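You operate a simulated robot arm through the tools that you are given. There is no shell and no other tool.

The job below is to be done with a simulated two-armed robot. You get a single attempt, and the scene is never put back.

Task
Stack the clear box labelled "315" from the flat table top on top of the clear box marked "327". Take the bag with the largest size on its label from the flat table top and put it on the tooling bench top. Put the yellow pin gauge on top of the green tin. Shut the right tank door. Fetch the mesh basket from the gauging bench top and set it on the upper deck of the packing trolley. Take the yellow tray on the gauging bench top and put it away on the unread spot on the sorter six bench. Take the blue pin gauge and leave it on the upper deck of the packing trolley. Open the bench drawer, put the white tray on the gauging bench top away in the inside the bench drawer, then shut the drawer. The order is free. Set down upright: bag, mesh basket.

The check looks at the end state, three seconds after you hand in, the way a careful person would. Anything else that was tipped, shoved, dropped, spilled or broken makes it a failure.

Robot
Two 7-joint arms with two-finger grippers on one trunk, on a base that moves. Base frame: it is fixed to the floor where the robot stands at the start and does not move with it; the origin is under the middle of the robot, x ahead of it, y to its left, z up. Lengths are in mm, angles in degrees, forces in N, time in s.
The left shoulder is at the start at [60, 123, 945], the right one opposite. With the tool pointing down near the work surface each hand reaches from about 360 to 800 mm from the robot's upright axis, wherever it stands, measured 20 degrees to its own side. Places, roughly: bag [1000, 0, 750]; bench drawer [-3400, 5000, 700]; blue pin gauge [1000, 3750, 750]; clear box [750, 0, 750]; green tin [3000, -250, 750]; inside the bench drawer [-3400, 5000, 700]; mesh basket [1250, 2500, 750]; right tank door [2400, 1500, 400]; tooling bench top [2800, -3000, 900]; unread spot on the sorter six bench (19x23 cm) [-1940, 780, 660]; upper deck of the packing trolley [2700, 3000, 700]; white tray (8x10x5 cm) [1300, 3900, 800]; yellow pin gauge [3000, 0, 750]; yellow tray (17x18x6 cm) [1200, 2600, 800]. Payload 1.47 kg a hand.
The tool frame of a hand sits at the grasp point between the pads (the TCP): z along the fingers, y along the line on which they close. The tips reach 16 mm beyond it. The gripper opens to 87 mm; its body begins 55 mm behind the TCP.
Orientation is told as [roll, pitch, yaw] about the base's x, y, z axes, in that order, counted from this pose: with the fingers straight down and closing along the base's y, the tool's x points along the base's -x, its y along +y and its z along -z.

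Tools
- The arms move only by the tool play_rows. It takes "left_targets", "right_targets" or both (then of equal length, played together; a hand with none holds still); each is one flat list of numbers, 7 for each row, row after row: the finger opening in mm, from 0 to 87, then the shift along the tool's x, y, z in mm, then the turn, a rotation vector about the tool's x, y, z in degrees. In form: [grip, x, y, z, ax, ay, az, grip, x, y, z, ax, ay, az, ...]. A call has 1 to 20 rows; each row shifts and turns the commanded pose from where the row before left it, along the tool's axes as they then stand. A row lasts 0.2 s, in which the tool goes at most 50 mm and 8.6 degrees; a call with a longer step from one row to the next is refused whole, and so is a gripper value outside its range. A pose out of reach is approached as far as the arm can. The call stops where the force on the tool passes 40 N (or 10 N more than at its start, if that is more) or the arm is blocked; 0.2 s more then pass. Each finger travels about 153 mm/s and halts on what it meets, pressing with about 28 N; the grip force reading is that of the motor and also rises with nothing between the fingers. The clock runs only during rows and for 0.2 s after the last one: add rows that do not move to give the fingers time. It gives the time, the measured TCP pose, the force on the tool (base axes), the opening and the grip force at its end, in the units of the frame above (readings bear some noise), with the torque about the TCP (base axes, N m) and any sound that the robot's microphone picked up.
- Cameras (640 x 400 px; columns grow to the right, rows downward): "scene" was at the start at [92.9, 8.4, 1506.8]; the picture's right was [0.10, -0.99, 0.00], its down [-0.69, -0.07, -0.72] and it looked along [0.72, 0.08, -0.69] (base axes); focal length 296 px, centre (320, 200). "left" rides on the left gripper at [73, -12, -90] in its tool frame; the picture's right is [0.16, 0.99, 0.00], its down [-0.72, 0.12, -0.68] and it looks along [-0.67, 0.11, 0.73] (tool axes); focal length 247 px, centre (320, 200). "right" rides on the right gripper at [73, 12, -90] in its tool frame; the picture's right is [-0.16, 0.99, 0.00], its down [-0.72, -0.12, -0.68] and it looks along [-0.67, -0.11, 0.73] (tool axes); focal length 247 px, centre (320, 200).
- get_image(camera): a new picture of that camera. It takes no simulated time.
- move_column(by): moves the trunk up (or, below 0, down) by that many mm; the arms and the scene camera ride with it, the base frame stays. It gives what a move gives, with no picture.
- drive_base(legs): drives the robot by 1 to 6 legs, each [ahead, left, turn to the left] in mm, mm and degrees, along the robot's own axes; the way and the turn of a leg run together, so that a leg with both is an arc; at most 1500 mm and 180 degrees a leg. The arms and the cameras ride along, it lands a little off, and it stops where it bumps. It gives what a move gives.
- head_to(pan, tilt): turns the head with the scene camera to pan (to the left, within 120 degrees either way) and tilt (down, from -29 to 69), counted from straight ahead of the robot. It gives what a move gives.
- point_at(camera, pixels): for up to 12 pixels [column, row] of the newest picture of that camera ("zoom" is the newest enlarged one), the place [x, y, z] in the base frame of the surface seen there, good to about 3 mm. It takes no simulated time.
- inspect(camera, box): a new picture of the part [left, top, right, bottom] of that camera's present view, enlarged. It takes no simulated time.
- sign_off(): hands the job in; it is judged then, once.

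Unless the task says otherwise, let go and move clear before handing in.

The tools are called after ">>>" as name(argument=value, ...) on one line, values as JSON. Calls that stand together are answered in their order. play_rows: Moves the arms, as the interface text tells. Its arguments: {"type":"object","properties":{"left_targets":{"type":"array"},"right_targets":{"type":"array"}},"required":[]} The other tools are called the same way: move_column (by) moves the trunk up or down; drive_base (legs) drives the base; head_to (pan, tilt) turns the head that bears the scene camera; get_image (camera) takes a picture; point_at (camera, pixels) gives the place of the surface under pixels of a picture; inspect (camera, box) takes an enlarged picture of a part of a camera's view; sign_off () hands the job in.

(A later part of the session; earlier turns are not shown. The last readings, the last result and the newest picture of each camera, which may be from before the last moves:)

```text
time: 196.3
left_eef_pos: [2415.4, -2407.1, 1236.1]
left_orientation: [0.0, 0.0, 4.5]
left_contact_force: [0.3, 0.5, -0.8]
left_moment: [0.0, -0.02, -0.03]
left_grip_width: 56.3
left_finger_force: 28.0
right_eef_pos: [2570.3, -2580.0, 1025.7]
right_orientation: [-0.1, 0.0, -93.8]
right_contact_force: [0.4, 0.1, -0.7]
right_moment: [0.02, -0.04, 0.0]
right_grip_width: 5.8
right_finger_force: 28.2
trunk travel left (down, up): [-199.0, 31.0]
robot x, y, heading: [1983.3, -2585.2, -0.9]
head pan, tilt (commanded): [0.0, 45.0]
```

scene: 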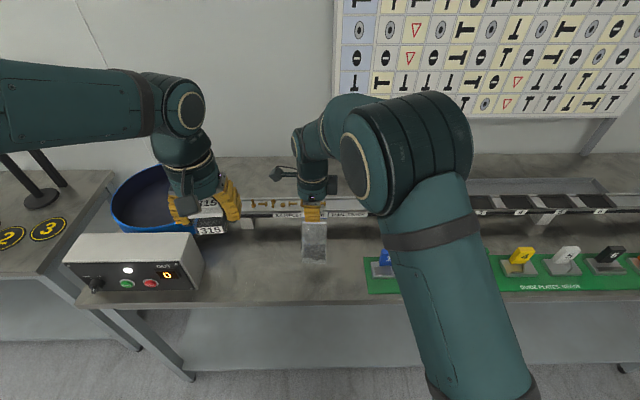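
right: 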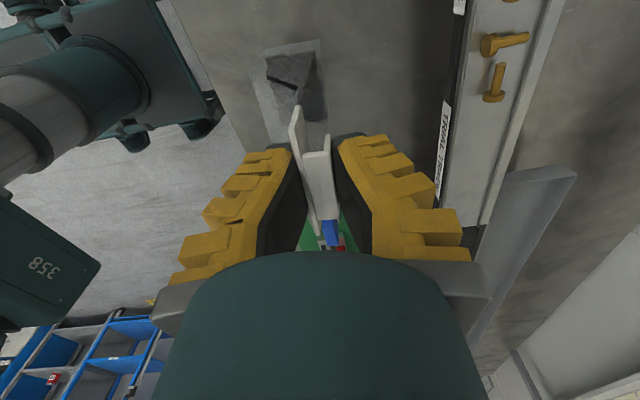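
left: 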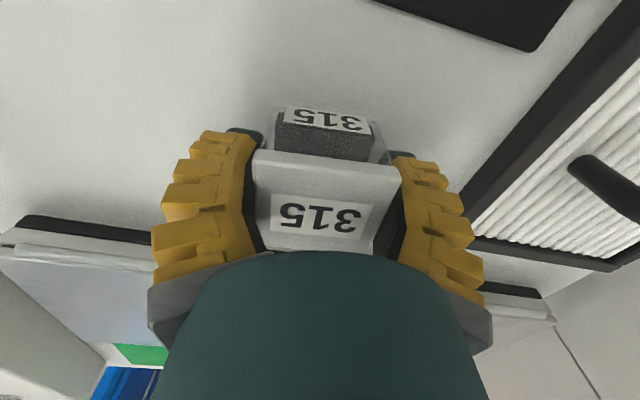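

The load dropped from -2.7 N to -0.7 N, so the bag is touching down. I'll go 2 mm more, then open slowly.

>>> play_rows(right_targets=[0, 0, 0, 2, 0, 0, 0, 0, 0, 0, 0, 0, 0, 0])

>>> play_rows(right_targets=[10, 0, 0, 0, 0, 0, 0, 16, 0, 0, 0, 0, 0, 0, 24, 0, 0, 0, 0, 0, 0, 34, 0, 0, 0, 0, 0, 0, 45, 0, 0, 0, 0, 0, 0, 50, 0, 0, 0, 0, 0, 0])

>>> inspect(camera="scene", box=[270, 180, 370, 290])

>>> get_image(camera="right")

```text
time: 196.9
left_eef_pos: [2414.5, -2406.8, 1236.9]
left_orientation: [0.0, 0.0, 4.4]
left_contact_force: [-0.5, 0.7, -1.3]
left_moment: [0.03, 0.0, -0.03]
left_grip_width: 56.1
left_finger_force: 28.4
right_eef_pos: [2570.7, -2579.4, 1025.2]
right_orientation: [0.0, 0.0, -93.8]
right_contact_force: [1.9, -0.4, 5.5]
right_moment: [0.02, -0.09, -0.02]
right_grip_width: 7.5
right_finger_force: 28.1
trunk travel left (down, up): [-199.0, 31.0]
robot x, y, heading: [1985.7, -2588.0, -1.2]
head pan, tilt (commanded): [0.0, 45.0]
```

```text
time: 198.3
left_eef_pos: [2415.5, -2407.7, 1236.3]
left_orientation: [0.0, 0.1, 4.5]
left_contact_force: [0.0, 0.0, -0.6]
left_moment: [0.03, -0.01, 0.0]
left_grip_width: 56.3
left_finger_force: 27.8
right_eef_pos: [2570.2, -2579.9, 1023.9]
right_orientation: [-0.1, 0.0, -93.8]
right_contact_force: [0.3, -0.1, -0.1]
right_moment: [0.02, 0.01, 0.03]
right_grip_width: 55.3
right_finger_force: 3.5
trunk travel left (down, up): [-199.0, 31.0]
robot x, y, heading: [1983.6, -2582.5, -0.8]
head pan, tilt (commanded): [0.0, 45.0]
```

```text
3.64 times, centred on (320, 235) of scene
```

zoom: 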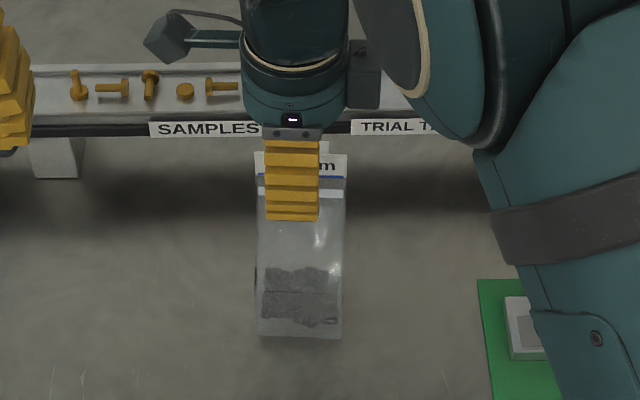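

```text
taken
```

right: 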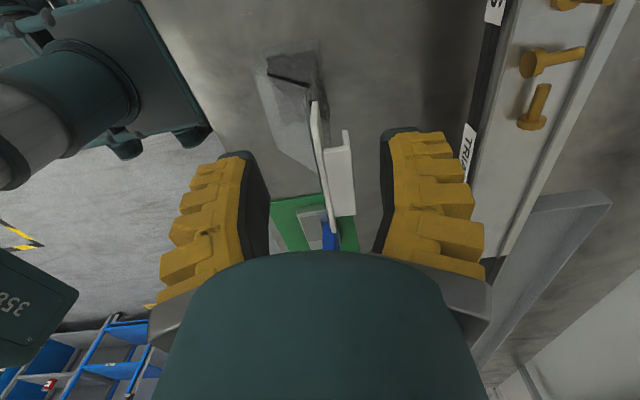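

The bag stands upright and free. I'll lift the hand straight up and verify.

>>> play_rows(right_targets=[50, 0, 0, -20, 0, 0, 0, 50, 0, 0, -30, 0, 0, 0, 50, 0, 0, -40, 0, 0, 0, 50, 0, 0, -40, 0, 0, 0, 50, 0, 0, -40, 0, 0, 0])

>>> inspect(camera="scene", box=[220, 160, 420, 300])

```text
time: 199.5
left_eef_pos: [2414.2, -2407.4, 1237.0]
left_orientation: [0.1, -0.1, 4.5]
left_contact_force: [-0.8, 1.0, -0.6]
left_moment: [0.01, 0.0, 0.01]
left_grip_width: 56.4
left_finger_force: 28.6
right_eef_pos: [2570.1, -2580.4, 1193.9]
right_orientation: [-0.1, 0.0, -93.9]
right_contact_force: [0.0, -0.3, -0.7]
right_moment: [-0.01, -0.03, 0.01]
right_grip_width: 55.4
right_finger_force: 3.3
trunk travel left (down, up): [-199.0, 31.0]
robot x, y, heading: [1985.5, -2586.8, -1.0]
head pan, tilt (commanded): [0.0, 45.0]
```

```text
2.86 times, centred on (320, 230) of scene
```

zoom: 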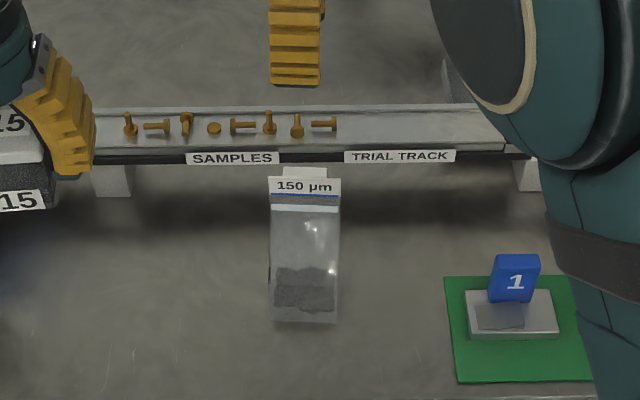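

The 150 µm bag stands upright at (305,250). I'll retract and unwind the right hand, then look for a route back to the front of the flat table.

>>> play_rows(right_targets=[55, -38.6, -28.5, 0, 0, 0, 0, 55, -38.6, -28.5, 0, 0, 0, 0, 55, -38.6, -28.5, 0, 0, 0, 0, 55, -38.6, -28.5, 0, 0, 0, 0, 55, -38.6, -28.5, 0, 0, 0, 0, 55, 0, 0, -10, 0, 0, -8.4, 55, 0, 0, -10, 0, 0, -8.4, 87, 0, 0, -10, 0, 0, -8.4, 87, 0, 0, -10, 0, 0, -8.4, 87, 0, 0, 0, 0, 0, -8.4, 87, 0, 0, 0, 0, 0, -8.4, 87, 0, 0, 0, 0, 0, -8.4, 87, 0, 0, 0, 0, 0, -8.4, 87, 0, 0, 0, 0, 0, -8.4, 87, 0, 0, 0, 0, 0, -8.4, 87, 0, 0, 0, 0, 0, -8.4])

>>> head_to(pan=118, tilt=30)

>>> get_image(camera="scene")

>>> head_to(pan=-118, tilt=30)

>>> get_image(camera="scene")

```text
time: 202.9
left_eef_pos: [2414.5, -2406.7, 1236.5]
left_orientation: [0.0, 0.0, 4.5]
left_contact_force: [1.0, 0.0, -0.1]
left_moment: [0.01, -0.01, 0.01]
left_grip_width: 56.4
left_finger_force: 28.0
right_eef_pos: [2416.2, -2763.7, 1234.2]
right_orientation: [0.0, 0.1, -1.2]
right_contact_force: [0.9, 0.5, 0.1]
right_moment: [-0.05, -0.01, 0.0]
right_grip_width: 87.0
right_finger_force: 0.2
trunk travel left (down, up): [-199.0, 31.0]
robot x, y, heading: [1983.3, -2585.0, -1.0]
head pan, tilt (commanded): [0.0, 45.0]
```

```text
time: 204.8
left_eef_pos: [2415.7, -2407.2, 1236.6]
left_orientation: [-0.1, -0.1, 4.5]
left_contact_force: [0.2, 0.4, -0.3]
left_moment: [0.04, -0.01, 0.0]
left_grip_width: 56.1
left_finger_force: 28.0
right_eef_pos: [2414.5, -2763.5, 1236.0]
right_orientation: [0.0, 0.1, -1.4]
right_contact_force: [0.5, -0.6, 0.3]
right_moment: [0.0, 0.0, 0.0]
right_grip_width: 87.2
right_finger_force: 0.0
trunk travel left (down, up): [-199.0, 31.0]
robot x, y, heading: [1984.0, -2583.9, -1.0]
head pan, tilt (commanded): [118.0, 30.0]
```

```text
taken
```

scene: 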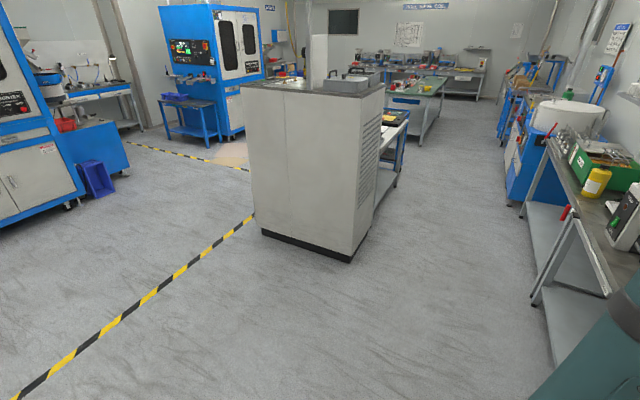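

```text
time: 208.2
left_eef_pos: [2415.5, -2407.3, 1235.8]
left_orientation: [-0.1, 0.0, 4.4]
left_contact_force: [-0.7, -0.2, -0.2]
left_moment: [0.01, -0.03, 0.02]
left_grip_width: 56.0
left_finger_force: 28.3
right_eef_pos: [2415.2, -2762.4, 1235.8]
right_orientation: [0.0, 0.1, -1.4]
right_contact_force: [0.5, -0.3, 0.9]
right_moment: [0.02, 0.02, -0.03]
right_grip_width: 87.0
right_finger_force: 0.1
trunk travel left (down, up): [-199.0, 31.0]
robot x, y, heading: [1983.6, -2585.6, -1.0]
head pan, tilt (commanded): [-118.0, 30.0]
```

```text
taken
```

scene: 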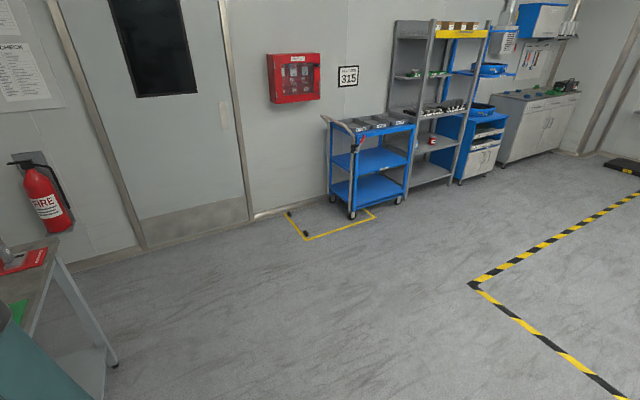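

Open floor surrounds the counter cabinet. I'll measure its footprint.

>>> head_to(pan=118, tilt=30)

>>> get_image(camera="scene")

>>> point_at(camera="scene", pixels=[[262, 236], [350, 262], [243, 90], [360, 96], [385, 84], [60, 380], [255, 215], [120, 195], [200, 130], [380, 210], [75, 195], [255, 165]])

```text
time: 211.6
left_eef_pos: [2415.2, -2408.0, 1237.1]
left_orientation: [0.1, 0.0, 4.6]
left_contact_force: [-0.2, 0.0, -1.3]
left_moment: [0.01, 0.03, -0.01]
left_grip_width: 56.0
left_finger_force: 27.7
right_eef_pos: [2416.5, -2763.2, 1236.1]
right_orientation: [0.0, 0.1, -1.4]
right_contact_force: [-0.8, 0.2, 1.0]
right_moment: [-0.01, 0.0, 0.0]
right_grip_width: 86.8
right_finger_force: 0.1
trunk travel left (down, up): [-199.0, 31.0]
robot x, y, heading: [1981.5, -2592.1, -0.9]
head pan, tilt (commanded): [118.0, 30.0]
```

```text
taken
```

scene: 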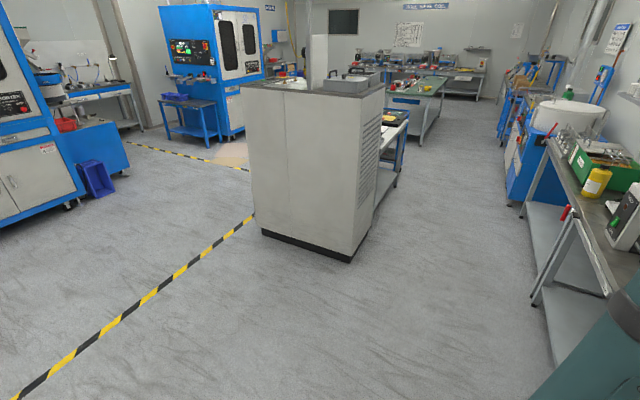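

```text
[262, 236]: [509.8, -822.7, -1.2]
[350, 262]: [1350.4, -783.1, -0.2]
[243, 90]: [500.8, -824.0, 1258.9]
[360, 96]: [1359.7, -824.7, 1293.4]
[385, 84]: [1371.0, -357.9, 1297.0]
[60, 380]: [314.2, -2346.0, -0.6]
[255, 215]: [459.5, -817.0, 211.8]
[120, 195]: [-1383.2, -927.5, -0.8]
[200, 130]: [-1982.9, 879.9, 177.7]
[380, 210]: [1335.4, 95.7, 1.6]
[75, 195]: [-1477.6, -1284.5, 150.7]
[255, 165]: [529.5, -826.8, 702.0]
```

The counter covers x 460–1370, y -300…-825. I'll drive back along y≈-2590 to x≈-100, then strafe left to the flat table's front.

>>> drive_base(legs=[[-1500, 0, 0], [-600, 0, 1], [0, 1500, 0], [0, 1090, 0]])

>>> head_to(pan=5, tilt=50)

>>> get_image(camera="scene")

```text
time: 244.2
left_eef_pos: [315.8, 233.6, 1237.9]
left_orientation: [0.0, -0.1, 5.9]
left_contact_force: [-0.1, 1.2, -1.1]
left_moment: [0.0, 0.01, -0.02]
left_grip_width: 55.5
left_finger_force: 27.8
right_eef_pos: [323.6, -121.9, 1235.2]
right_orientation: [0.1, 0.1, -0.2]
right_contact_force: [-0.2, 0.6, 0.0]
right_moment: [0.03, 0.02, 0.02]
right_grip_width: 87.0
right_finger_force: 0.0
trunk travel left (down, up): [-199.0, 31.0]
robot x, y, heading: [-109.1, 44.3, 0.3]
head pan, tilt (commanded): [118.0, 30.0]
```

```text
time: 246.1
left_eef_pos: [317.3, 234.6, 1237.3]
left_orientation: [0.0, -0.1, 5.8]
left_contact_force: [-0.7, 0.6, -0.5]
left_moment: [0.02, 0.0, 0.01]
left_grip_width: 55.5
left_finger_force: 28.4
right_eef_pos: [324.2, -121.7, 1235.1]
right_orientation: [0.0, 0.1, -0.1]
right_contact_force: [-0.7, -0.6, -1.0]
right_moment: [-0.02, 0.03, -0.01]
right_grip_width: 87.0
right_finger_force: 0.1
trunk travel left (down, up): [-199.0, 31.0]
robot x, y, heading: [-109.2, 42.2, 0.1]
head pan, tilt (commanded): [5.0, 50.0]
```

```text
taken
```

scene: 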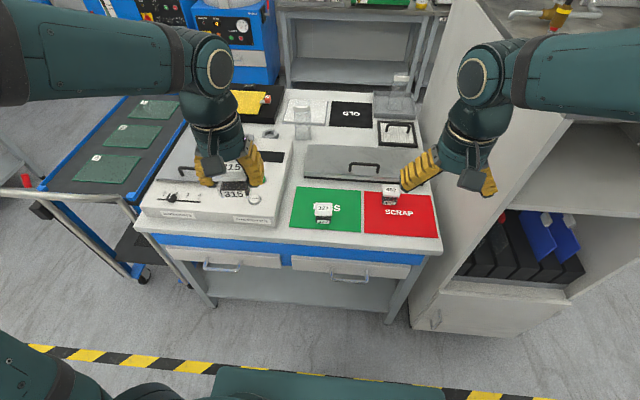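

Box 327 is at (323,212). I'll move forward 80 mm and measure its top precisely.

>>> drive_base(legs=[[80, 0, 0]])

>>> head_to(pan=3, tilt=62)

>>> get_image(camera="scene")

>>> inspect(camera="scene", box=[280, 120, 380, 200])

```text
time: 247.2
left_eef_pos: [395.6, 234.5, 1237.2]
left_orientation: [0.0, 0.0, 5.8]
left_contact_force: [0.2, 0.1, -0.7]
left_moment: [0.0, 0.03, 0.01]
left_grip_width: 55.8
left_finger_force: 28.3
right_eef_pos: [403.6, -120.9, 1234.3]
right_orientation: [0.0, 0.2, 0.0]
right_contact_force: [0.9, 0.6, -0.5]
right_moment: [-0.03, 0.02, -0.03]
right_grip_width: 87.3
right_finger_force: 0.1
trunk travel left (down, up): [-199.0, 31.0]
robot x, y, heading: [-35.4, 42.0, 0.2]
head pan, tilt (commanded): [5.0, 50.0]
```

```text
time: 247.9
left_eef_pos: [393.3, 233.4, 1236.7]
left_orientation: [0.0, -0.1, 5.8]
left_contact_force: [-0.2, 0.0, -1.4]
left_moment: [-0.01, -0.01, 0.02]
left_grip_width: 55.6
left_finger_force: 28.3
right_eef_pos: [403.0, -121.3, 1235.3]
right_orientation: [0.0, 0.1, -0.1]
right_contact_force: [-1.1, -0.2, 0.6]
right_moment: [-0.01, 0.01, -0.01]
right_grip_width: 87.3
right_finger_force: 0.1
trunk travel left (down, up): [-199.0, 31.0]
robot x, y, heading: [-35.3, 46.3, 0.3]
head pan, tilt (commanded): [3.0, 62.0]
```

```text
taken
```

scene: 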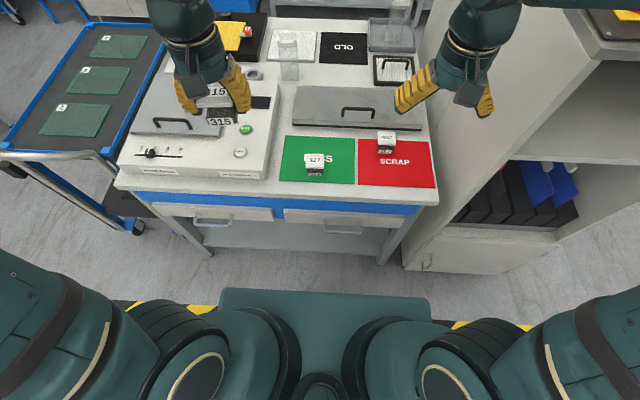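

```text
5.00 times, centred on (330, 160) of scene
```

zoom: 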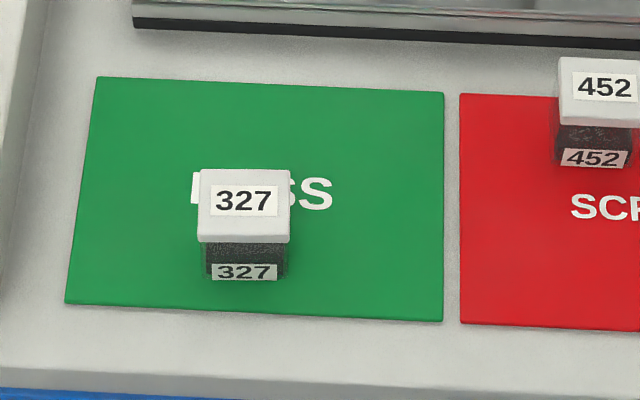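

>>> inspect(camera="scene", box=[296, 146, 336, 178])

>>> point_at(camera="zoom", pixels=[[180, 140], [440, 145], [440, 320], [175, 320], [310, 230], [175, 230], [440, 230], [310, 140], [310, 320]])

>>> get_image(camera="right")

```text
12.50 times, centred on (316, 162) of scene
```

zoom: 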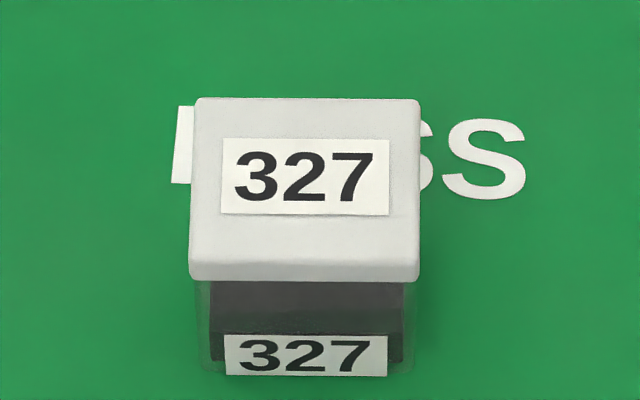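

```text
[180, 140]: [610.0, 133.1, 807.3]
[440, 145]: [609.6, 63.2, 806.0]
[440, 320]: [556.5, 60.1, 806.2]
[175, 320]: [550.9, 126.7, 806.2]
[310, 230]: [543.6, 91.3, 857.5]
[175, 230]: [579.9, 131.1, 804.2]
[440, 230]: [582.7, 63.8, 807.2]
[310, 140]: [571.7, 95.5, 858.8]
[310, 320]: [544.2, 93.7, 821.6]
```

```text
taken
```

right: 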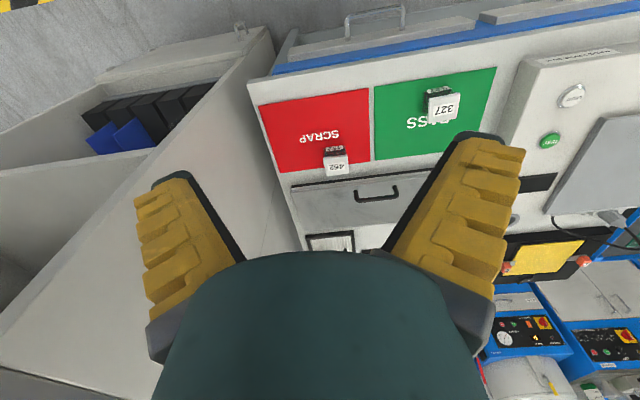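

>>> point_at(camera="zoom", pixels=[[205, 110], [408, 112], [408, 258], [200, 256], [205, 180], [408, 180], [305, 105], [305, 255], [305, 180]])

```text
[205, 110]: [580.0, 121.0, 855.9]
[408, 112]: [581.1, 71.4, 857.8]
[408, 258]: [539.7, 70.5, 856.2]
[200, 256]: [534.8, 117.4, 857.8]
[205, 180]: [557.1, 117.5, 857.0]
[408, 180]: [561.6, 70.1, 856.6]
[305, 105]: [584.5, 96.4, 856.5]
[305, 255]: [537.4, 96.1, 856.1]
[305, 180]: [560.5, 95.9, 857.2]
```

Box 327's top is centred at about (560, 95) at z=857, yawed about 2.5°. I'll move the held 315 box above it, align the yaw and lower part way.

>>> play_rows(left_targets=[30, -30.6, -31.1, 0, 0, 0, 0, 30, -30.6, -31.1, 0, 0, 0, 0, 30, -30.6, -31.1, 0, 0, 0, 0, 30, -30.6, -31.1, 0, 0, 0, 0, 30, -30.6, -31.1, 0, 0, 0, 0, 30, 0, 0, 40, 0, 0, 3.3, 30, 0, 0, 45, 0, 0, 0, 30, 0, 0, 45, 0, 0, 0, 30, 0, 0, 45, 0, 0, 0, 30, 0, 0, 45, 0, 0, 0, 30, 0, 0, 45, 0, 0, 0])

>>> get_image(camera="scene")

>>> get_image(camera="left")

>>> get_image(camera="right")

```text
time: 250.3
left_eef_pos: [562.7, 93.9, 969.4]
left_orientation: [0.0, -0.1, 2.6]
left_contact_force: [-0.5, -0.1, -1.2]
left_moment: [-0.01, 0.02, -0.01]
left_grip_width: 55.6
left_finger_force: 28.2
right_eef_pos: [402.7, -122.5, 1234.7]
right_orientation: [-0.1, 0.2, 0.0]
right_contact_force: [0.7, -0.6, -0.4]
right_moment: [0.0, 0.02, 0.0]
right_grip_width: 87.0
right_finger_force: 0.0
trunk travel left (down, up): [-199.0, 31.0]
robot x, y, heading: [-36.1, 41.3, 0.1]
head pan, tilt (commanded): [3.0, 62.0]
```

```text
taken
```

scene: 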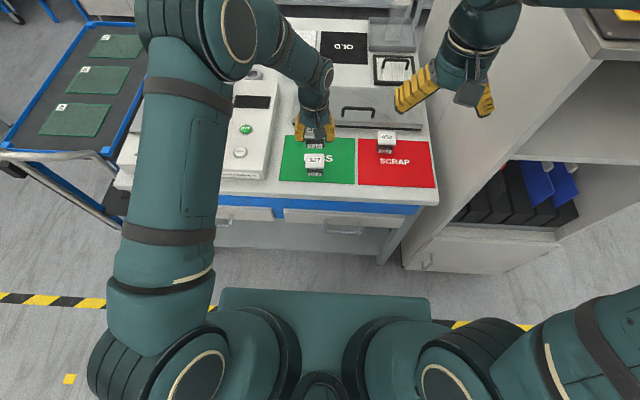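

```text
taken
```

left: 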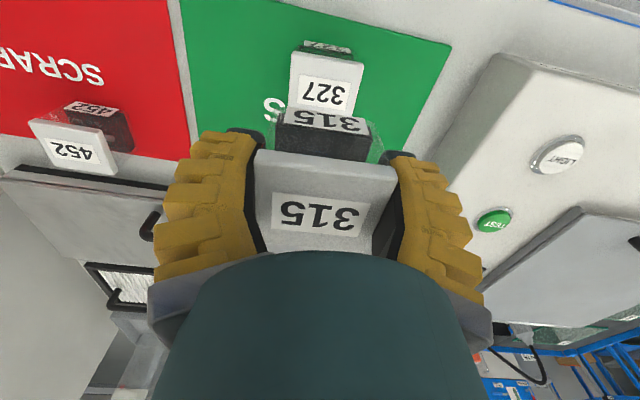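

```text
taken
```

right: 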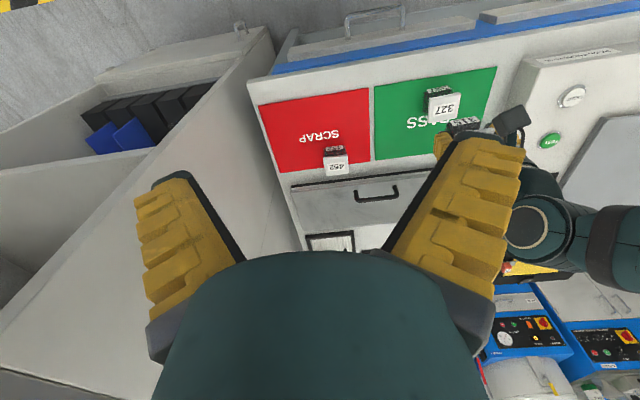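

The 327 box's top is visible behind the held box at (328,75) in the left view. I'll double-check its position with that camera.

>>> point_at(camera="left", pixels=[[296, 58], [358, 65], [352, 108], [292, 100], [327, 80], [325, 58], [310, 125], [350, 135], [290, 120], [365, 130]])

>>> inspect(camera="left", box=[240, 30, 420, 240])

```text
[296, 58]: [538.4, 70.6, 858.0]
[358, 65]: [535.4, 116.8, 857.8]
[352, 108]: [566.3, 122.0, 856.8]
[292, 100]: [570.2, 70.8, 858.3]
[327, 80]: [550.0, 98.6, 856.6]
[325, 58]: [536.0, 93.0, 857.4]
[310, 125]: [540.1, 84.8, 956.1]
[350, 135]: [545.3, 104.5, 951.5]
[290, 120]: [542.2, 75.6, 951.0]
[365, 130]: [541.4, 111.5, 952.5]
```

```text
1.90 times, centred on (330, 135) of left
```

zoom: 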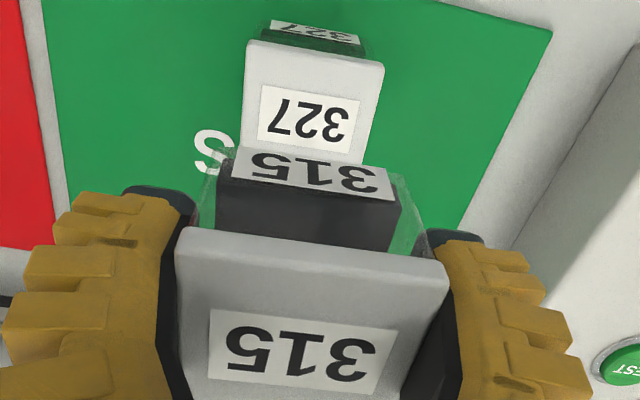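

Everything agrees: 327 is centred at (560, 95.5) and the held box at about (561, 94). I'll lower to just above contact.

>>> play_rows(left_targets=[30, 0.5, 1.5, 40, 0, 0, 0, 30, 0, 0, 33, 0, 0, 0, 30, 0, 0, 0, 0, 0, 0])

>>> inspect(camera="scene", box=[280, 110, 360, 190])

>>> get_image(camera="left")

```text
time: 251.1
left_eef_pos: [559.7, 97.0, 897.5]
left_orientation: [0.0, 0.0, 2.5]
left_contact_force: [0.3, 0.2, -0.7]
left_moment: [-0.01, 0.0, 0.02]
left_grip_width: 55.6
left_finger_force: 28.0
right_eef_pos: [401.9, -120.4, 1234.1]
right_orientation: [0.1, 0.1, 0.1]
right_contact_force: [-0.1, -1.1, -0.4]
right_moment: [0.0, 0.02, 0.0]
right_grip_width: 87.1
right_finger_force: 0.1
trunk travel left (down, up): [-199.0, 31.0]
robot x, y, heading: [-35.0, 48.3, 0.4]
head pan, tilt (commanded): [3.0, 62.0]
```

```text
5.00 times, centred on (320, 150) of scene
```

zoom: 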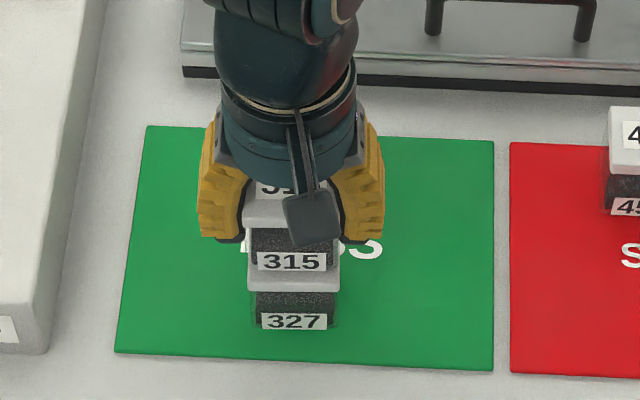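

```text
taken
```

left: 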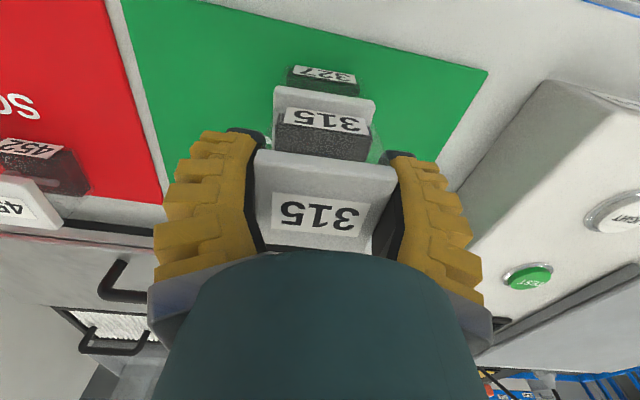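

The two boxes line up: 315's body spans 250–335 and 327's lid spans 248–340 in the zoom. I'll lower in small steps, watching the force.

>>> play_rows(left_targets=[30, 0, 0, 4, 0, 0, 0, 30, 0, 0, 0, 0, 0, 0])

>>> play_rows(left_targets=[30, 0, 0, 2.5, 0, 0, 0, 30, 0, 0, 0, 0, 0, 0])

>>> play_rows(left_targets=[30, 0, 0, 2, 0, 0, 0, 30, 0, 0, 0, 0, 0, 0])

```text
time: 251.7
left_eef_pos: [561.3, 97.0, 893.9]
left_orientation: [-0.1, 0.0, 2.6]
left_contact_force: [0.2, 1.0, -1.6]
left_moment: [0.01, -0.01, 0.03]
left_grip_width: 55.7
left_finger_force: 28.3
right_eef_pos: [401.7, -120.4, 1234.7]
right_orientation: [0.0, 0.1, 0.1]
right_contact_force: [0.6, -0.4, -0.3]
right_moment: [0.04, 0.04, -0.01]
right_grip_width: 87.0
right_finger_force: 0.0
trunk travel left (down, up): [-199.0, 31.0]
robot x, y, heading: [-32.9, 45.7, 0.4]
head pan, tilt (commanded): [3.0, 62.0]
```

```text
time: 252.3
left_eef_pos: [561.3, 97.6, 892.2]
left_orientation: [0.0, 0.0, 2.5]
left_contact_force: [-0.1, -0.3, -0.2]
left_moment: [0.02, -0.01, -0.02]
left_grip_width: 56.1
left_finger_force: 28.5
right_eef_pos: [402.4, -120.4, 1235.9]
right_orientation: [0.0, 0.2, 0.0]
right_contact_force: [-0.3, 0.1, 0.0]
right_moment: [0.0, 0.02, -0.01]
right_grip_width: 86.8
right_finger_force: 0.0
trunk travel left (down, up): [-199.0, 31.0]
robot x, y, heading: [-35.6, 43.4, 0.4]
head pan, tilt (commanded): [3.0, 62.0]
```

```text
time: 252.9
left_eef_pos: [561.5, 97.6, 891.8]
left_orientation: [0.0, -0.2, 2.5]
left_contact_force: [-1.1, 0.1, 9.8]
left_moment: [0.04, 0.04, -0.04]
left_grip_width: 55.6
left_finger_force: 27.5
right_eef_pos: [401.2, -121.7, 1235.2]
right_orientation: [0.0, 0.1, 0.0]
right_contact_force: [-0.3, -0.5, -0.3]
right_moment: [0.0, -0.03, -0.02]
right_grip_width: 86.8
right_finger_force: 0.1
trunk travel left (down, up): [-199.0, 31.0]
robot x, y, heading: [-34.8, 47.1, 0.0]
head pan, tilt (commanded): [3.0, 62.0]
```

Contact is made at 9.8 N. I'll release slowly and then rise.

>>> play_rows(left_targets=[58, 0, 0, 0, 0, 0, 0, 62, 0, 0, 0, 0, 0, 0, 68, 0, 0, 0, 0, 0, 0, 75, 0, 0, 0, 0, 0, 0, 80, 0, 0, 0, 0, 0, 0, 80, 0, 0, 0, 0, 0, 0])

>>> get_image(camera="left")

>>> play_rows(left_targets=[80, 0, 0, -10, 0, 0, 0, 80, 0, 0, -20, 0, 0, 0, 80, 0, 0, -40, 0, 0, 0, 80, 0, 0, -40, 0, 0, 0, 80, 0, 0, -45, 0, 0, 0, 80, 0, 0, -45, 0, 0, 0])

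>>> inspect(camera="scene", box=[280, 110, 360, 190])

>>> get_image(camera="left")

```text
time: 254.3
left_eef_pos: [562.2, 97.1, 889.6]
left_orientation: [0.0, -0.1, 2.6]
left_contact_force: [0.3, 0.9, 0.0]
left_moment: [0.01, -0.01, 0.01]
left_grip_width: 81.6
left_finger_force: 1.1
right_eef_pos: [403.0, -121.0, 1235.2]
right_orientation: [0.0, 0.1, 0.0]
right_contact_force: [-0.6, -0.2, -0.6]
right_moment: [0.01, 0.0, 0.01]
right_grip_width: 86.9
right_finger_force: 0.1
trunk travel left (down, up): [-199.0, 31.0]
robot x, y, heading: [-33.8, 43.7, 0.3]
head pan, tilt (commanded): [3.0, 62.0]
```

```text
taken
```

left: 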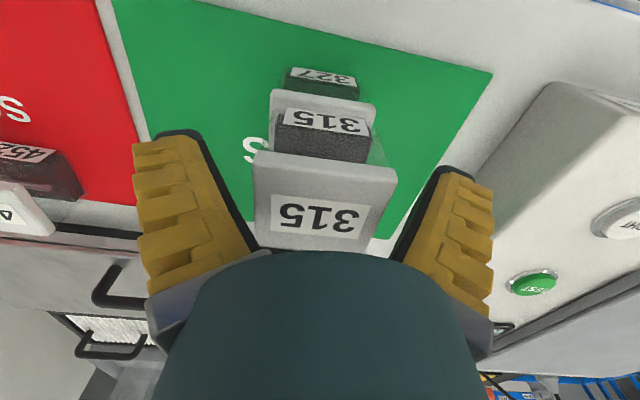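

```text
time: 255.7
left_eef_pos: [563.7, 96.4, 1089.5]
left_orientation: [-0.1, 0.0, 2.6]
left_contact_force: [-0.5, 0.2, 0.2]
left_moment: [-0.01, -0.02, 0.0]
left_grip_width: 81.6
left_finger_force: 0.8
right_eef_pos: [401.6, -120.9, 1235.8]
right_orientation: [0.0, 0.1, 0.0]
right_contact_force: [-0.2, 0.2, -0.7]
right_moment: [0.0, -0.01, 0.02]
right_grip_width: 86.9
right_finger_force: 0.1
trunk travel left (down, up): [-199.0, 31.0]
robot x, y, heading: [-32.5, 46.4, 0.3]
head pan, tilt (commanded): [3.0, 62.0]
```

```text
5.00 times, centred on (320, 150) of scene
```

zoom: 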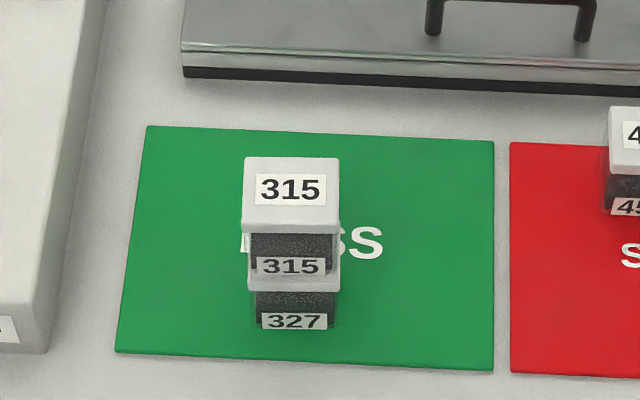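

```text
taken
```

left: 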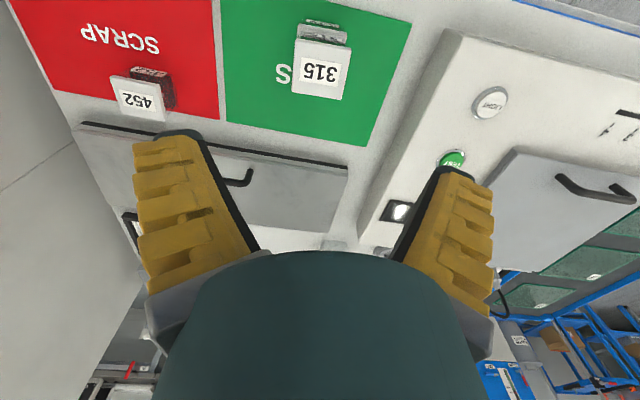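

Box 315 is stacked squarely on 327. I'll tuck the left arm and drive round to the near end of the gauging bench.

>>> play_rows(left_targets=[80, 10, 10, -40, 0, 0, 2.3, 87, 30, 24, -25, 0, 0, 0, 87, 30, 24, -25, 0, 0, 0, 87, 30, 24, -20, 0, 0, 0, 87, 30, 25, -20, 0, 0, 0, 87, 33, 25, -18, 0, 0, 0])

>>> drive_base(legs=[[-70, 0, 0], [0, 1500, 0], [0, 150, 0], [1200, 0, 0], [0, 0, 90]])

>>> head_to(pan=0, tilt=35)

>>> get_image(camera="scene")

```text
time: 257.1
left_eef_pos: [397.4, 230.5, 1238.9]
left_orientation: [0.0, -0.1, 0.2]
left_contact_force: [0.3, 0.7, -0.1]
left_moment: [-0.01, -0.01, -0.03]
left_grip_width: 86.9
left_finger_force: 0.1
right_eef_pos: [401.6, -119.2, 1235.8]
right_orientation: [-0.1, 0.0, 0.0]
right_contact_force: [-0.8, 0.2, -0.1]
right_moment: [-0.01, -0.02, 0.01]
right_grip_width: 86.9
right_finger_force: 0.0
trunk travel left (down, up): [-199.0, 31.0]
robot x, y, heading: [-34.5, 49.5, 0.5]
head pan, tilt (commanded): [3.0, 62.0]
```

```text
time: 282.2
left_eef_pos: [862.4, 2152.0, 1238.1]
left_orientation: [0.0, 0.1, 95.0]
left_contact_force: [-0.5, 0.7, -0.2]
left_moment: [0.02, 0.05, 0.02]
left_grip_width: 86.9
left_finger_force: 0.1
right_eef_pos: [1210.5, 2182.9, 1234.4]
right_orientation: [-0.1, 0.2, 94.8]
right_contact_force: [-0.3, 0.7, 0.6]
right_moment: [0.0, -0.02, -0.03]
right_grip_width: 87.0
right_finger_force: 0.0
trunk travel left (down, up): [-199.0, 31.0]
robot x, y, heading: [1079.6, 1735.7, 95.1]
head pan, tilt (commanded): [3.0, 62.0]
```

```text
time: 283.1
left_eef_pos: [862.7, 2149.9, 1239.8]
left_orientation: [0.0, 0.0, 95.1]
left_contact_force: [-0.2, 0.5, 0.5]
left_moment: [-0.03, 0.0, 0.01]
left_grip_width: 87.0
left_finger_force: 0.1
right_eef_pos: [1211.9, 2183.0, 1235.1]
right_orientation: [0.0, 0.2, 94.9]
right_contact_force: [-0.4, -0.3, 0.0]
right_moment: [0.0, 0.02, -0.01]
right_grip_width: 86.9
right_finger_force: 0.1
trunk travel left (down, up): [-199.0, 31.0]
robot x, y, heading: [1080.7, 1735.2, 95.0]
head pan, tilt (commanded): [0.0, 35.0]
```

```text
taken
```

scene: 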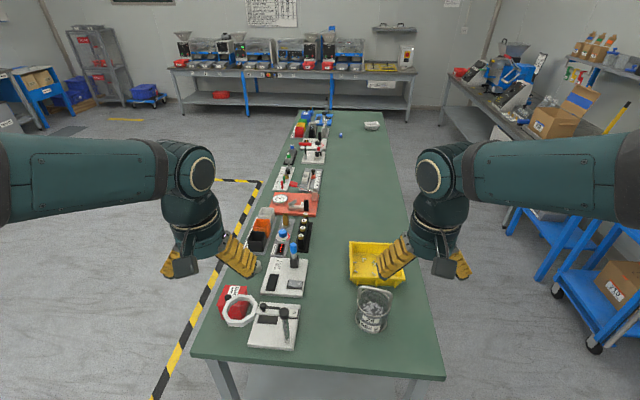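

I have a good view: mesh basket at (373,308), yellow tray at (378,263), white tray at (372,125), and a small blue item at (340,133). I'll measure them.

>>> point_at(camera="scene", pixels=[[373, 293], [373, 330], [378, 250], [350, 285], [403, 285], [372, 122], [372, 127], [340, 134], [200, 355], [440, 378], [390, 110], [300, 108]])

>>> inspect(camera="scene", box=[320, 100, 400, 150])

>>> inspect(camera="scene", box=[330, 230, 430, 340])

```text
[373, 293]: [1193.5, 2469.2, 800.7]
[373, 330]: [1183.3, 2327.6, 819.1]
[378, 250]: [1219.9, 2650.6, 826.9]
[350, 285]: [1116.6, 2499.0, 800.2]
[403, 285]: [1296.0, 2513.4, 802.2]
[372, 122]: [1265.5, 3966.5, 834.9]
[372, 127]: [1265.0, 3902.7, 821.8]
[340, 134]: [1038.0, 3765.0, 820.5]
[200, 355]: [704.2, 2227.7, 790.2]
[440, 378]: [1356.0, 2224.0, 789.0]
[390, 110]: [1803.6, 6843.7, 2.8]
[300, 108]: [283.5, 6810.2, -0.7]
```

```text
8.00 times, centred on (360, 125) of scene
```

zoom: 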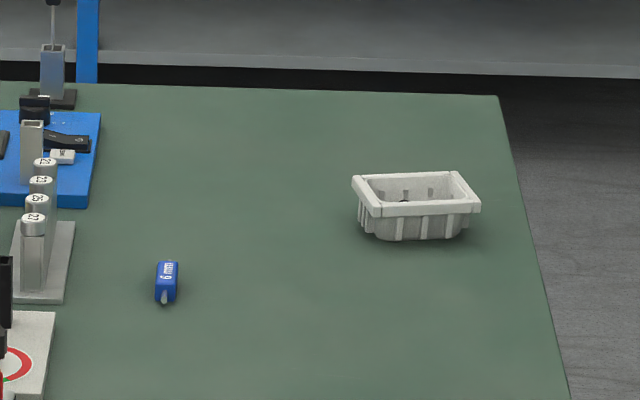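

```text
3.64 times, centred on (380, 285) of scene
```

zoom: 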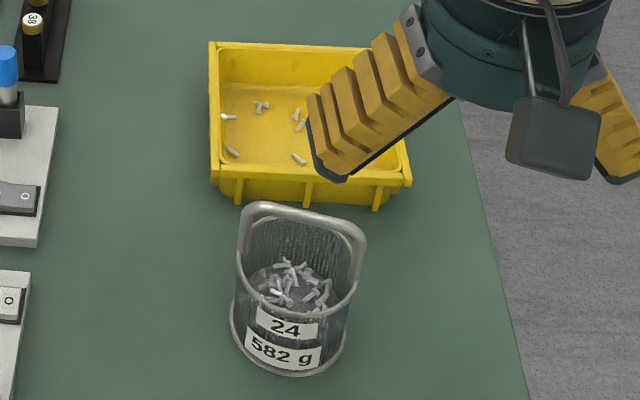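

The basket is labelled 24 / 582 g and full of screws with a bail handle, and the yellow tray has loose screws in it, so both must stay level. The blue pin gauge is at (1038, 3765). Now I'll look at the packing trolley on the right.

>>> head_to(pan=-50, tilt=30)

>>> get_image(camera="scene")

```text
time: 284.3
left_eef_pos: [861.9, 2149.9, 1239.9]
left_orientation: [0.0, 0.0, 95.1]
left_contact_force: [0.2, 0.3, -0.2]
left_moment: [0.01, 0.02, -0.02]
left_grip_width: 86.9
left_finger_force: 0.0
right_eef_pos: [1210.5, 2183.3, 1235.8]
right_orientation: [-0.1, 0.1, 94.8]
right_contact_force: [-0.4, 0.5, -0.4]
right_moment: [0.0, -0.01, -0.01]
right_grip_width: 86.6
right_finger_force: 0.0
trunk travel left (down, up): [-199.0, 31.0]
robot x, y, heading: [1083.0, 1736.5, 95.1]
head pan, tilt (commanded): [-50.0, 30.0]
```

```text
taken
```

scene: 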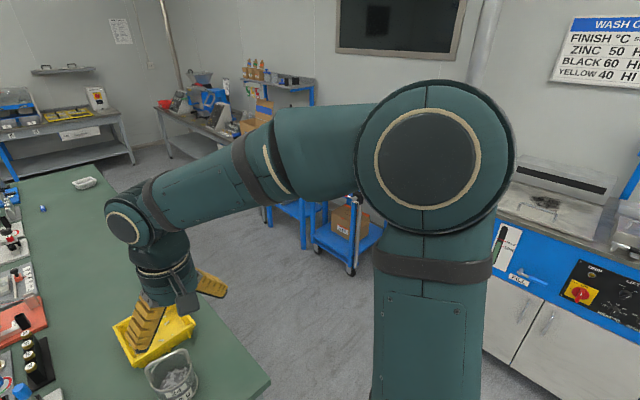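

The arm blocks that view, so I'll look at the trolley later. First, the basket: I'll check the right hand camera view of its handle.

>>> get_image(camera="right")

>>> drive_base(legs=[[0, 0, -5]])

>>> get_image(camera="right")

```text
taken
```

right: 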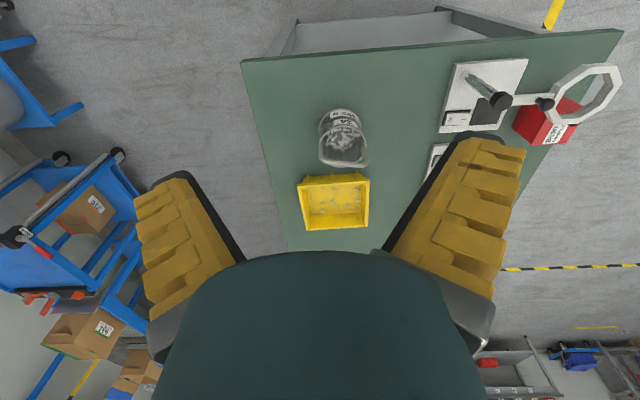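

```text
time: 285.2
left_eef_pos: [899.0, 2168.0, 1238.6]
left_orientation: [-0.1, 0.0, 90.2]
left_contact_force: [0.3, -0.8, -0.4]
left_moment: [0.02, -0.02, -0.02]
left_grip_width: 86.9
left_finger_force: 0.1
right_eef_pos: [1251.0, 2170.9, 1234.6]
right_orientation: [0.0, 0.2, 90.0]
right_contact_force: [-0.3, -0.4, -0.3]
right_moment: [0.0, 0.04, -0.02]
right_grip_width: 86.9
right_finger_force: 0.0
trunk travel left (down, up): [-199.0, 31.0]
robot x, y, heading: [1080.4, 1734.3, 90.1]
head pan, tilt (commanded): [-50.0, 30.0]
```

```text
taken
```

right: 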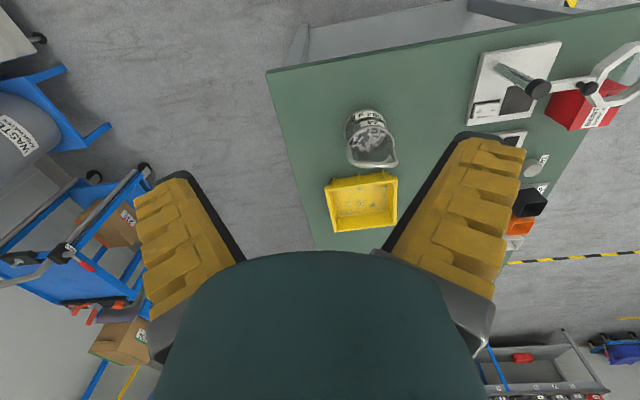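

The basket's handle arch is at about (372,163) here. I'll zoom in and measure it.

>>> inspect(camera="right", box=[310, 90, 430, 250])

>>> point_at(camera="zoom", pixels=[[330, 205], [290, 195], [370, 205], [310, 205], [350, 207], [300, 100], [350, 90], [300, 150], [345, 140], [385, 130], [280, 130]])

```text
2.50 times, centred on (370, 170) of right
```

zoom: 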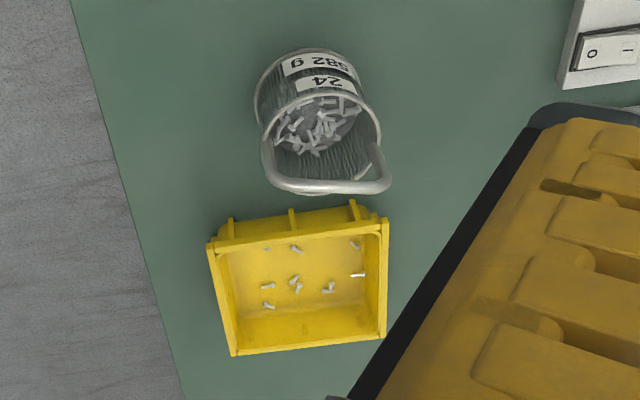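

```text
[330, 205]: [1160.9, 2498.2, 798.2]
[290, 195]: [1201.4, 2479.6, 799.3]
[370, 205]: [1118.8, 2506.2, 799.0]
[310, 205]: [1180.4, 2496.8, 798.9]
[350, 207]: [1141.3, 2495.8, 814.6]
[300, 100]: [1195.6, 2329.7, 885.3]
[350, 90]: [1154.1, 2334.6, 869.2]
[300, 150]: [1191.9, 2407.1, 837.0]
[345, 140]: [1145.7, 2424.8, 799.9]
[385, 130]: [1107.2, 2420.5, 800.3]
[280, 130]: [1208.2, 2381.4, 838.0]
```

>>> point_at(camera="zoom", pixels=[[330, 187], [300, 187], [360, 188], [280, 180], [385, 183], [267, 155], [380, 160], [320, 55], [265, 90], [375, 105], [257, 120], [320, 125]])

```text
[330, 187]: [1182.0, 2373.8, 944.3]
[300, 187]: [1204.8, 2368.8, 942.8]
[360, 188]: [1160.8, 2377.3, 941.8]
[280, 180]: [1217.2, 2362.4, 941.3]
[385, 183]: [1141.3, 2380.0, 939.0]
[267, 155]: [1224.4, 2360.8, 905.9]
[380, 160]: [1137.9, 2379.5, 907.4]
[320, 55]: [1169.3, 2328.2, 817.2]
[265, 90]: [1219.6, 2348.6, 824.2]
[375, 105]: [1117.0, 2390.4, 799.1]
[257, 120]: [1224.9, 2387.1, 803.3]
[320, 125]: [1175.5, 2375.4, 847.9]
```

The handle's top bar runs from (1217, 2362) to (1141, 2380) at z≈943. I'll yaw the right hand to close across it and move above it.

>>> play_rows(right_targets=[87, 0, 0, 0, 0, 0, -7.7, 87, 0, 0, 0, 0, 0, -7.7, 87, 0, 0, 0, 0, 0, -7.7, 87, 0, 0, 0, 0, 0, -7.7, 60, 0, 0, 0, 0, 0, -7.7, 60, 0, 0, 0, 0, 0, -7.7, 60, 0, 0, 0, 0, 0, -7.7, 60, 0, 0, 0, 0, 0, -7.7, 60, 0, 0, 0, 0, 0, -7.7, 60, 0, 0, 0, 0, 0, -7.7])

>>> get_image(camera="right")

```text
time: 287.4
left_eef_pos: [899.7, 2168.0, 1238.7]
left_orientation: [0.0, 0.0, 90.2]
left_contact_force: [-0.5, 0.0, -0.4]
left_moment: [0.0, -0.01, 0.0]
left_grip_width: 87.0
left_finger_force: 0.1
right_eef_pos: [1249.6, 2169.3, 1235.6]
right_orientation: [0.1, 0.0, 167.0]
right_contact_force: [-0.2, -0.1, 0.3]
right_moment: [0.02, 0.01, 0.03]
right_grip_width: 64.6
right_finger_force: 3.5
trunk travel left (down, up): [-199.0, 31.0]
robot x, y, heading: [1082.3, 1733.1, 90.2]
head pan, tilt (commanded): [-50.0, 30.0]
```

```text
taken
```

right: 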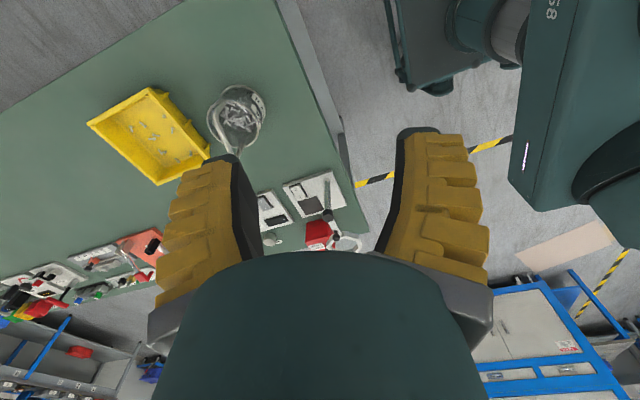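

Yaw is 167°. I'll move over the handle and come down part way.

>>> play_rows(right_targets=[60, -22.3, -36.5, 0, 0, 0, 0, 60, -22.3, -36.5, 0, 0, 0, 0, 60, -22.3, -36.5, 0, 0, 0, 0, 60, -22.3, -36.5, 0, 0, 0, 0, 60, -22.3, -36.5, 0, 0, 0, 0, 60, 0, 0, 45, 0, 0, 0, 60, 0, 0, 45, 0, 0, 0, 60, 0, 0, 45, 0, 0, 0, 60, 0, 0, 45, 0, 0, 0])

>>> get_image(camera="right")

>>> head_to(pan=0, tilt=45)

>>> get_image(camera="scene")

```text
time: 289.4
left_eef_pos: [899.8, 2169.5, 1238.6]
left_orientation: [0.0, 0.0, 90.1]
left_contact_force: [0.1, 0.2, -0.4]
left_moment: [-0.02, 0.02, 0.04]
left_grip_width: 87.2
left_finger_force: 0.0
right_eef_pos: [1181.7, 2373.7, 1053.2]
right_orientation: [0.1, 0.2, 166.8]
right_contact_force: [0.0, 0.4, 0.0]
right_moment: [0.0, 0.0, -0.02]
right_grip_width: 64.8
right_finger_force: 3.2
trunk travel left (down, up): [-199.0, 31.0]
robot x, y, heading: [1083.7, 1734.1, 90.5]
head pan, tilt (commanded): [-50.0, 30.0]
```

```text
taken
```

right: 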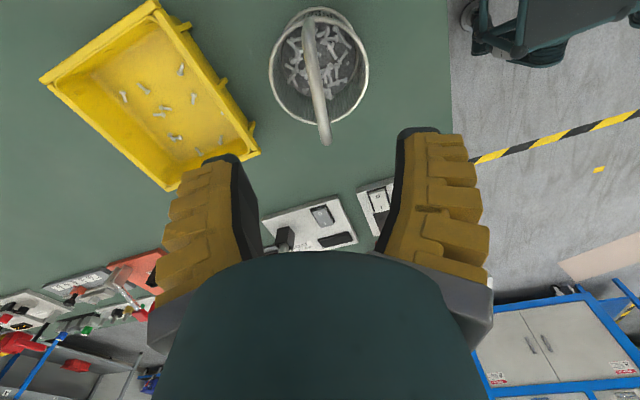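

```text
time: 290.6
left_eef_pos: [899.3, 2167.2, 1239.9]
left_orientation: [-0.1, 0.1, 90.1]
left_contact_force: [-0.4, -0.1, 1.0]
left_moment: [-0.04, 0.01, -0.02]
left_grip_width: 86.9
left_finger_force: 0.1
right_eef_pos: [1182.6, 2373.5, 1053.9]
right_orientation: [0.0, -0.1, 166.9]
right_contact_force: [-0.5, 0.4, 0.2]
right_moment: [0.0, -0.02, 0.01]
right_grip_width: 64.7
right_finger_force: 3.3
trunk travel left (down, up): [-199.0, 31.0]
robot x, y, heading: [1078.4, 1731.6, 90.2]
head pan, tilt (commanded): [0.0, 45.0]
```

```text
taken
```

scene: 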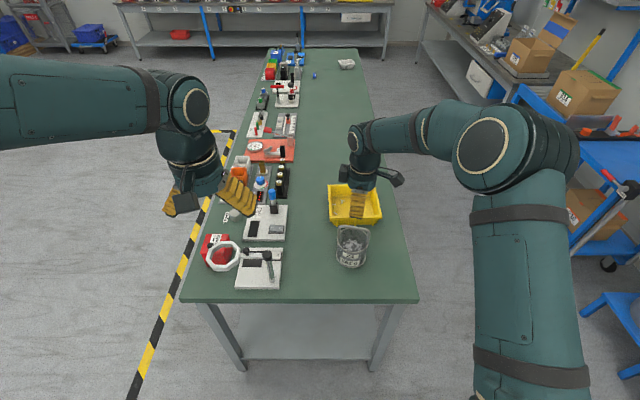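

The handle bar runs from (307,22) to (325,140) in the hand view. I'll measure it for fine alignment.

>>> inspect(camera="right", box=[260, 0, 380, 160])

>>> point_at(camera="right", pixels=[[309, 30], [311, 50], [314, 70], [317, 90], [320, 110], [323, 128], [325, 140], [307, 20]])

```text
2.50 times, centred on (320, 80) of right
```

zoom: 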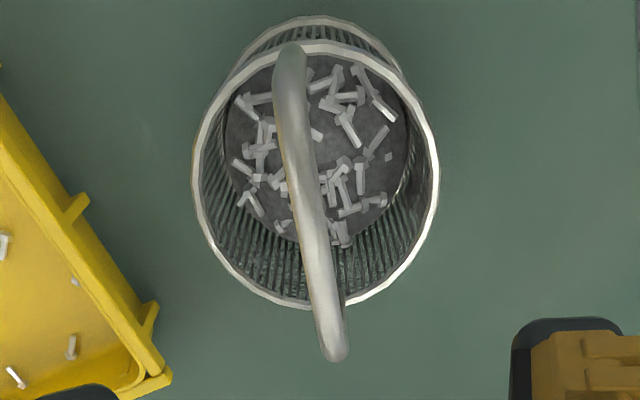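

```text
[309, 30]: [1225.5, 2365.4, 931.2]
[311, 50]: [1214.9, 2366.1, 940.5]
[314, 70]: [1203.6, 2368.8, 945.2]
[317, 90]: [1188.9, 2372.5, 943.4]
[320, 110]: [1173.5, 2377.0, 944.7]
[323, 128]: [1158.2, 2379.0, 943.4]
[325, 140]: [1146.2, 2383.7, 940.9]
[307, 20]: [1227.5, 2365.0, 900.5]
```

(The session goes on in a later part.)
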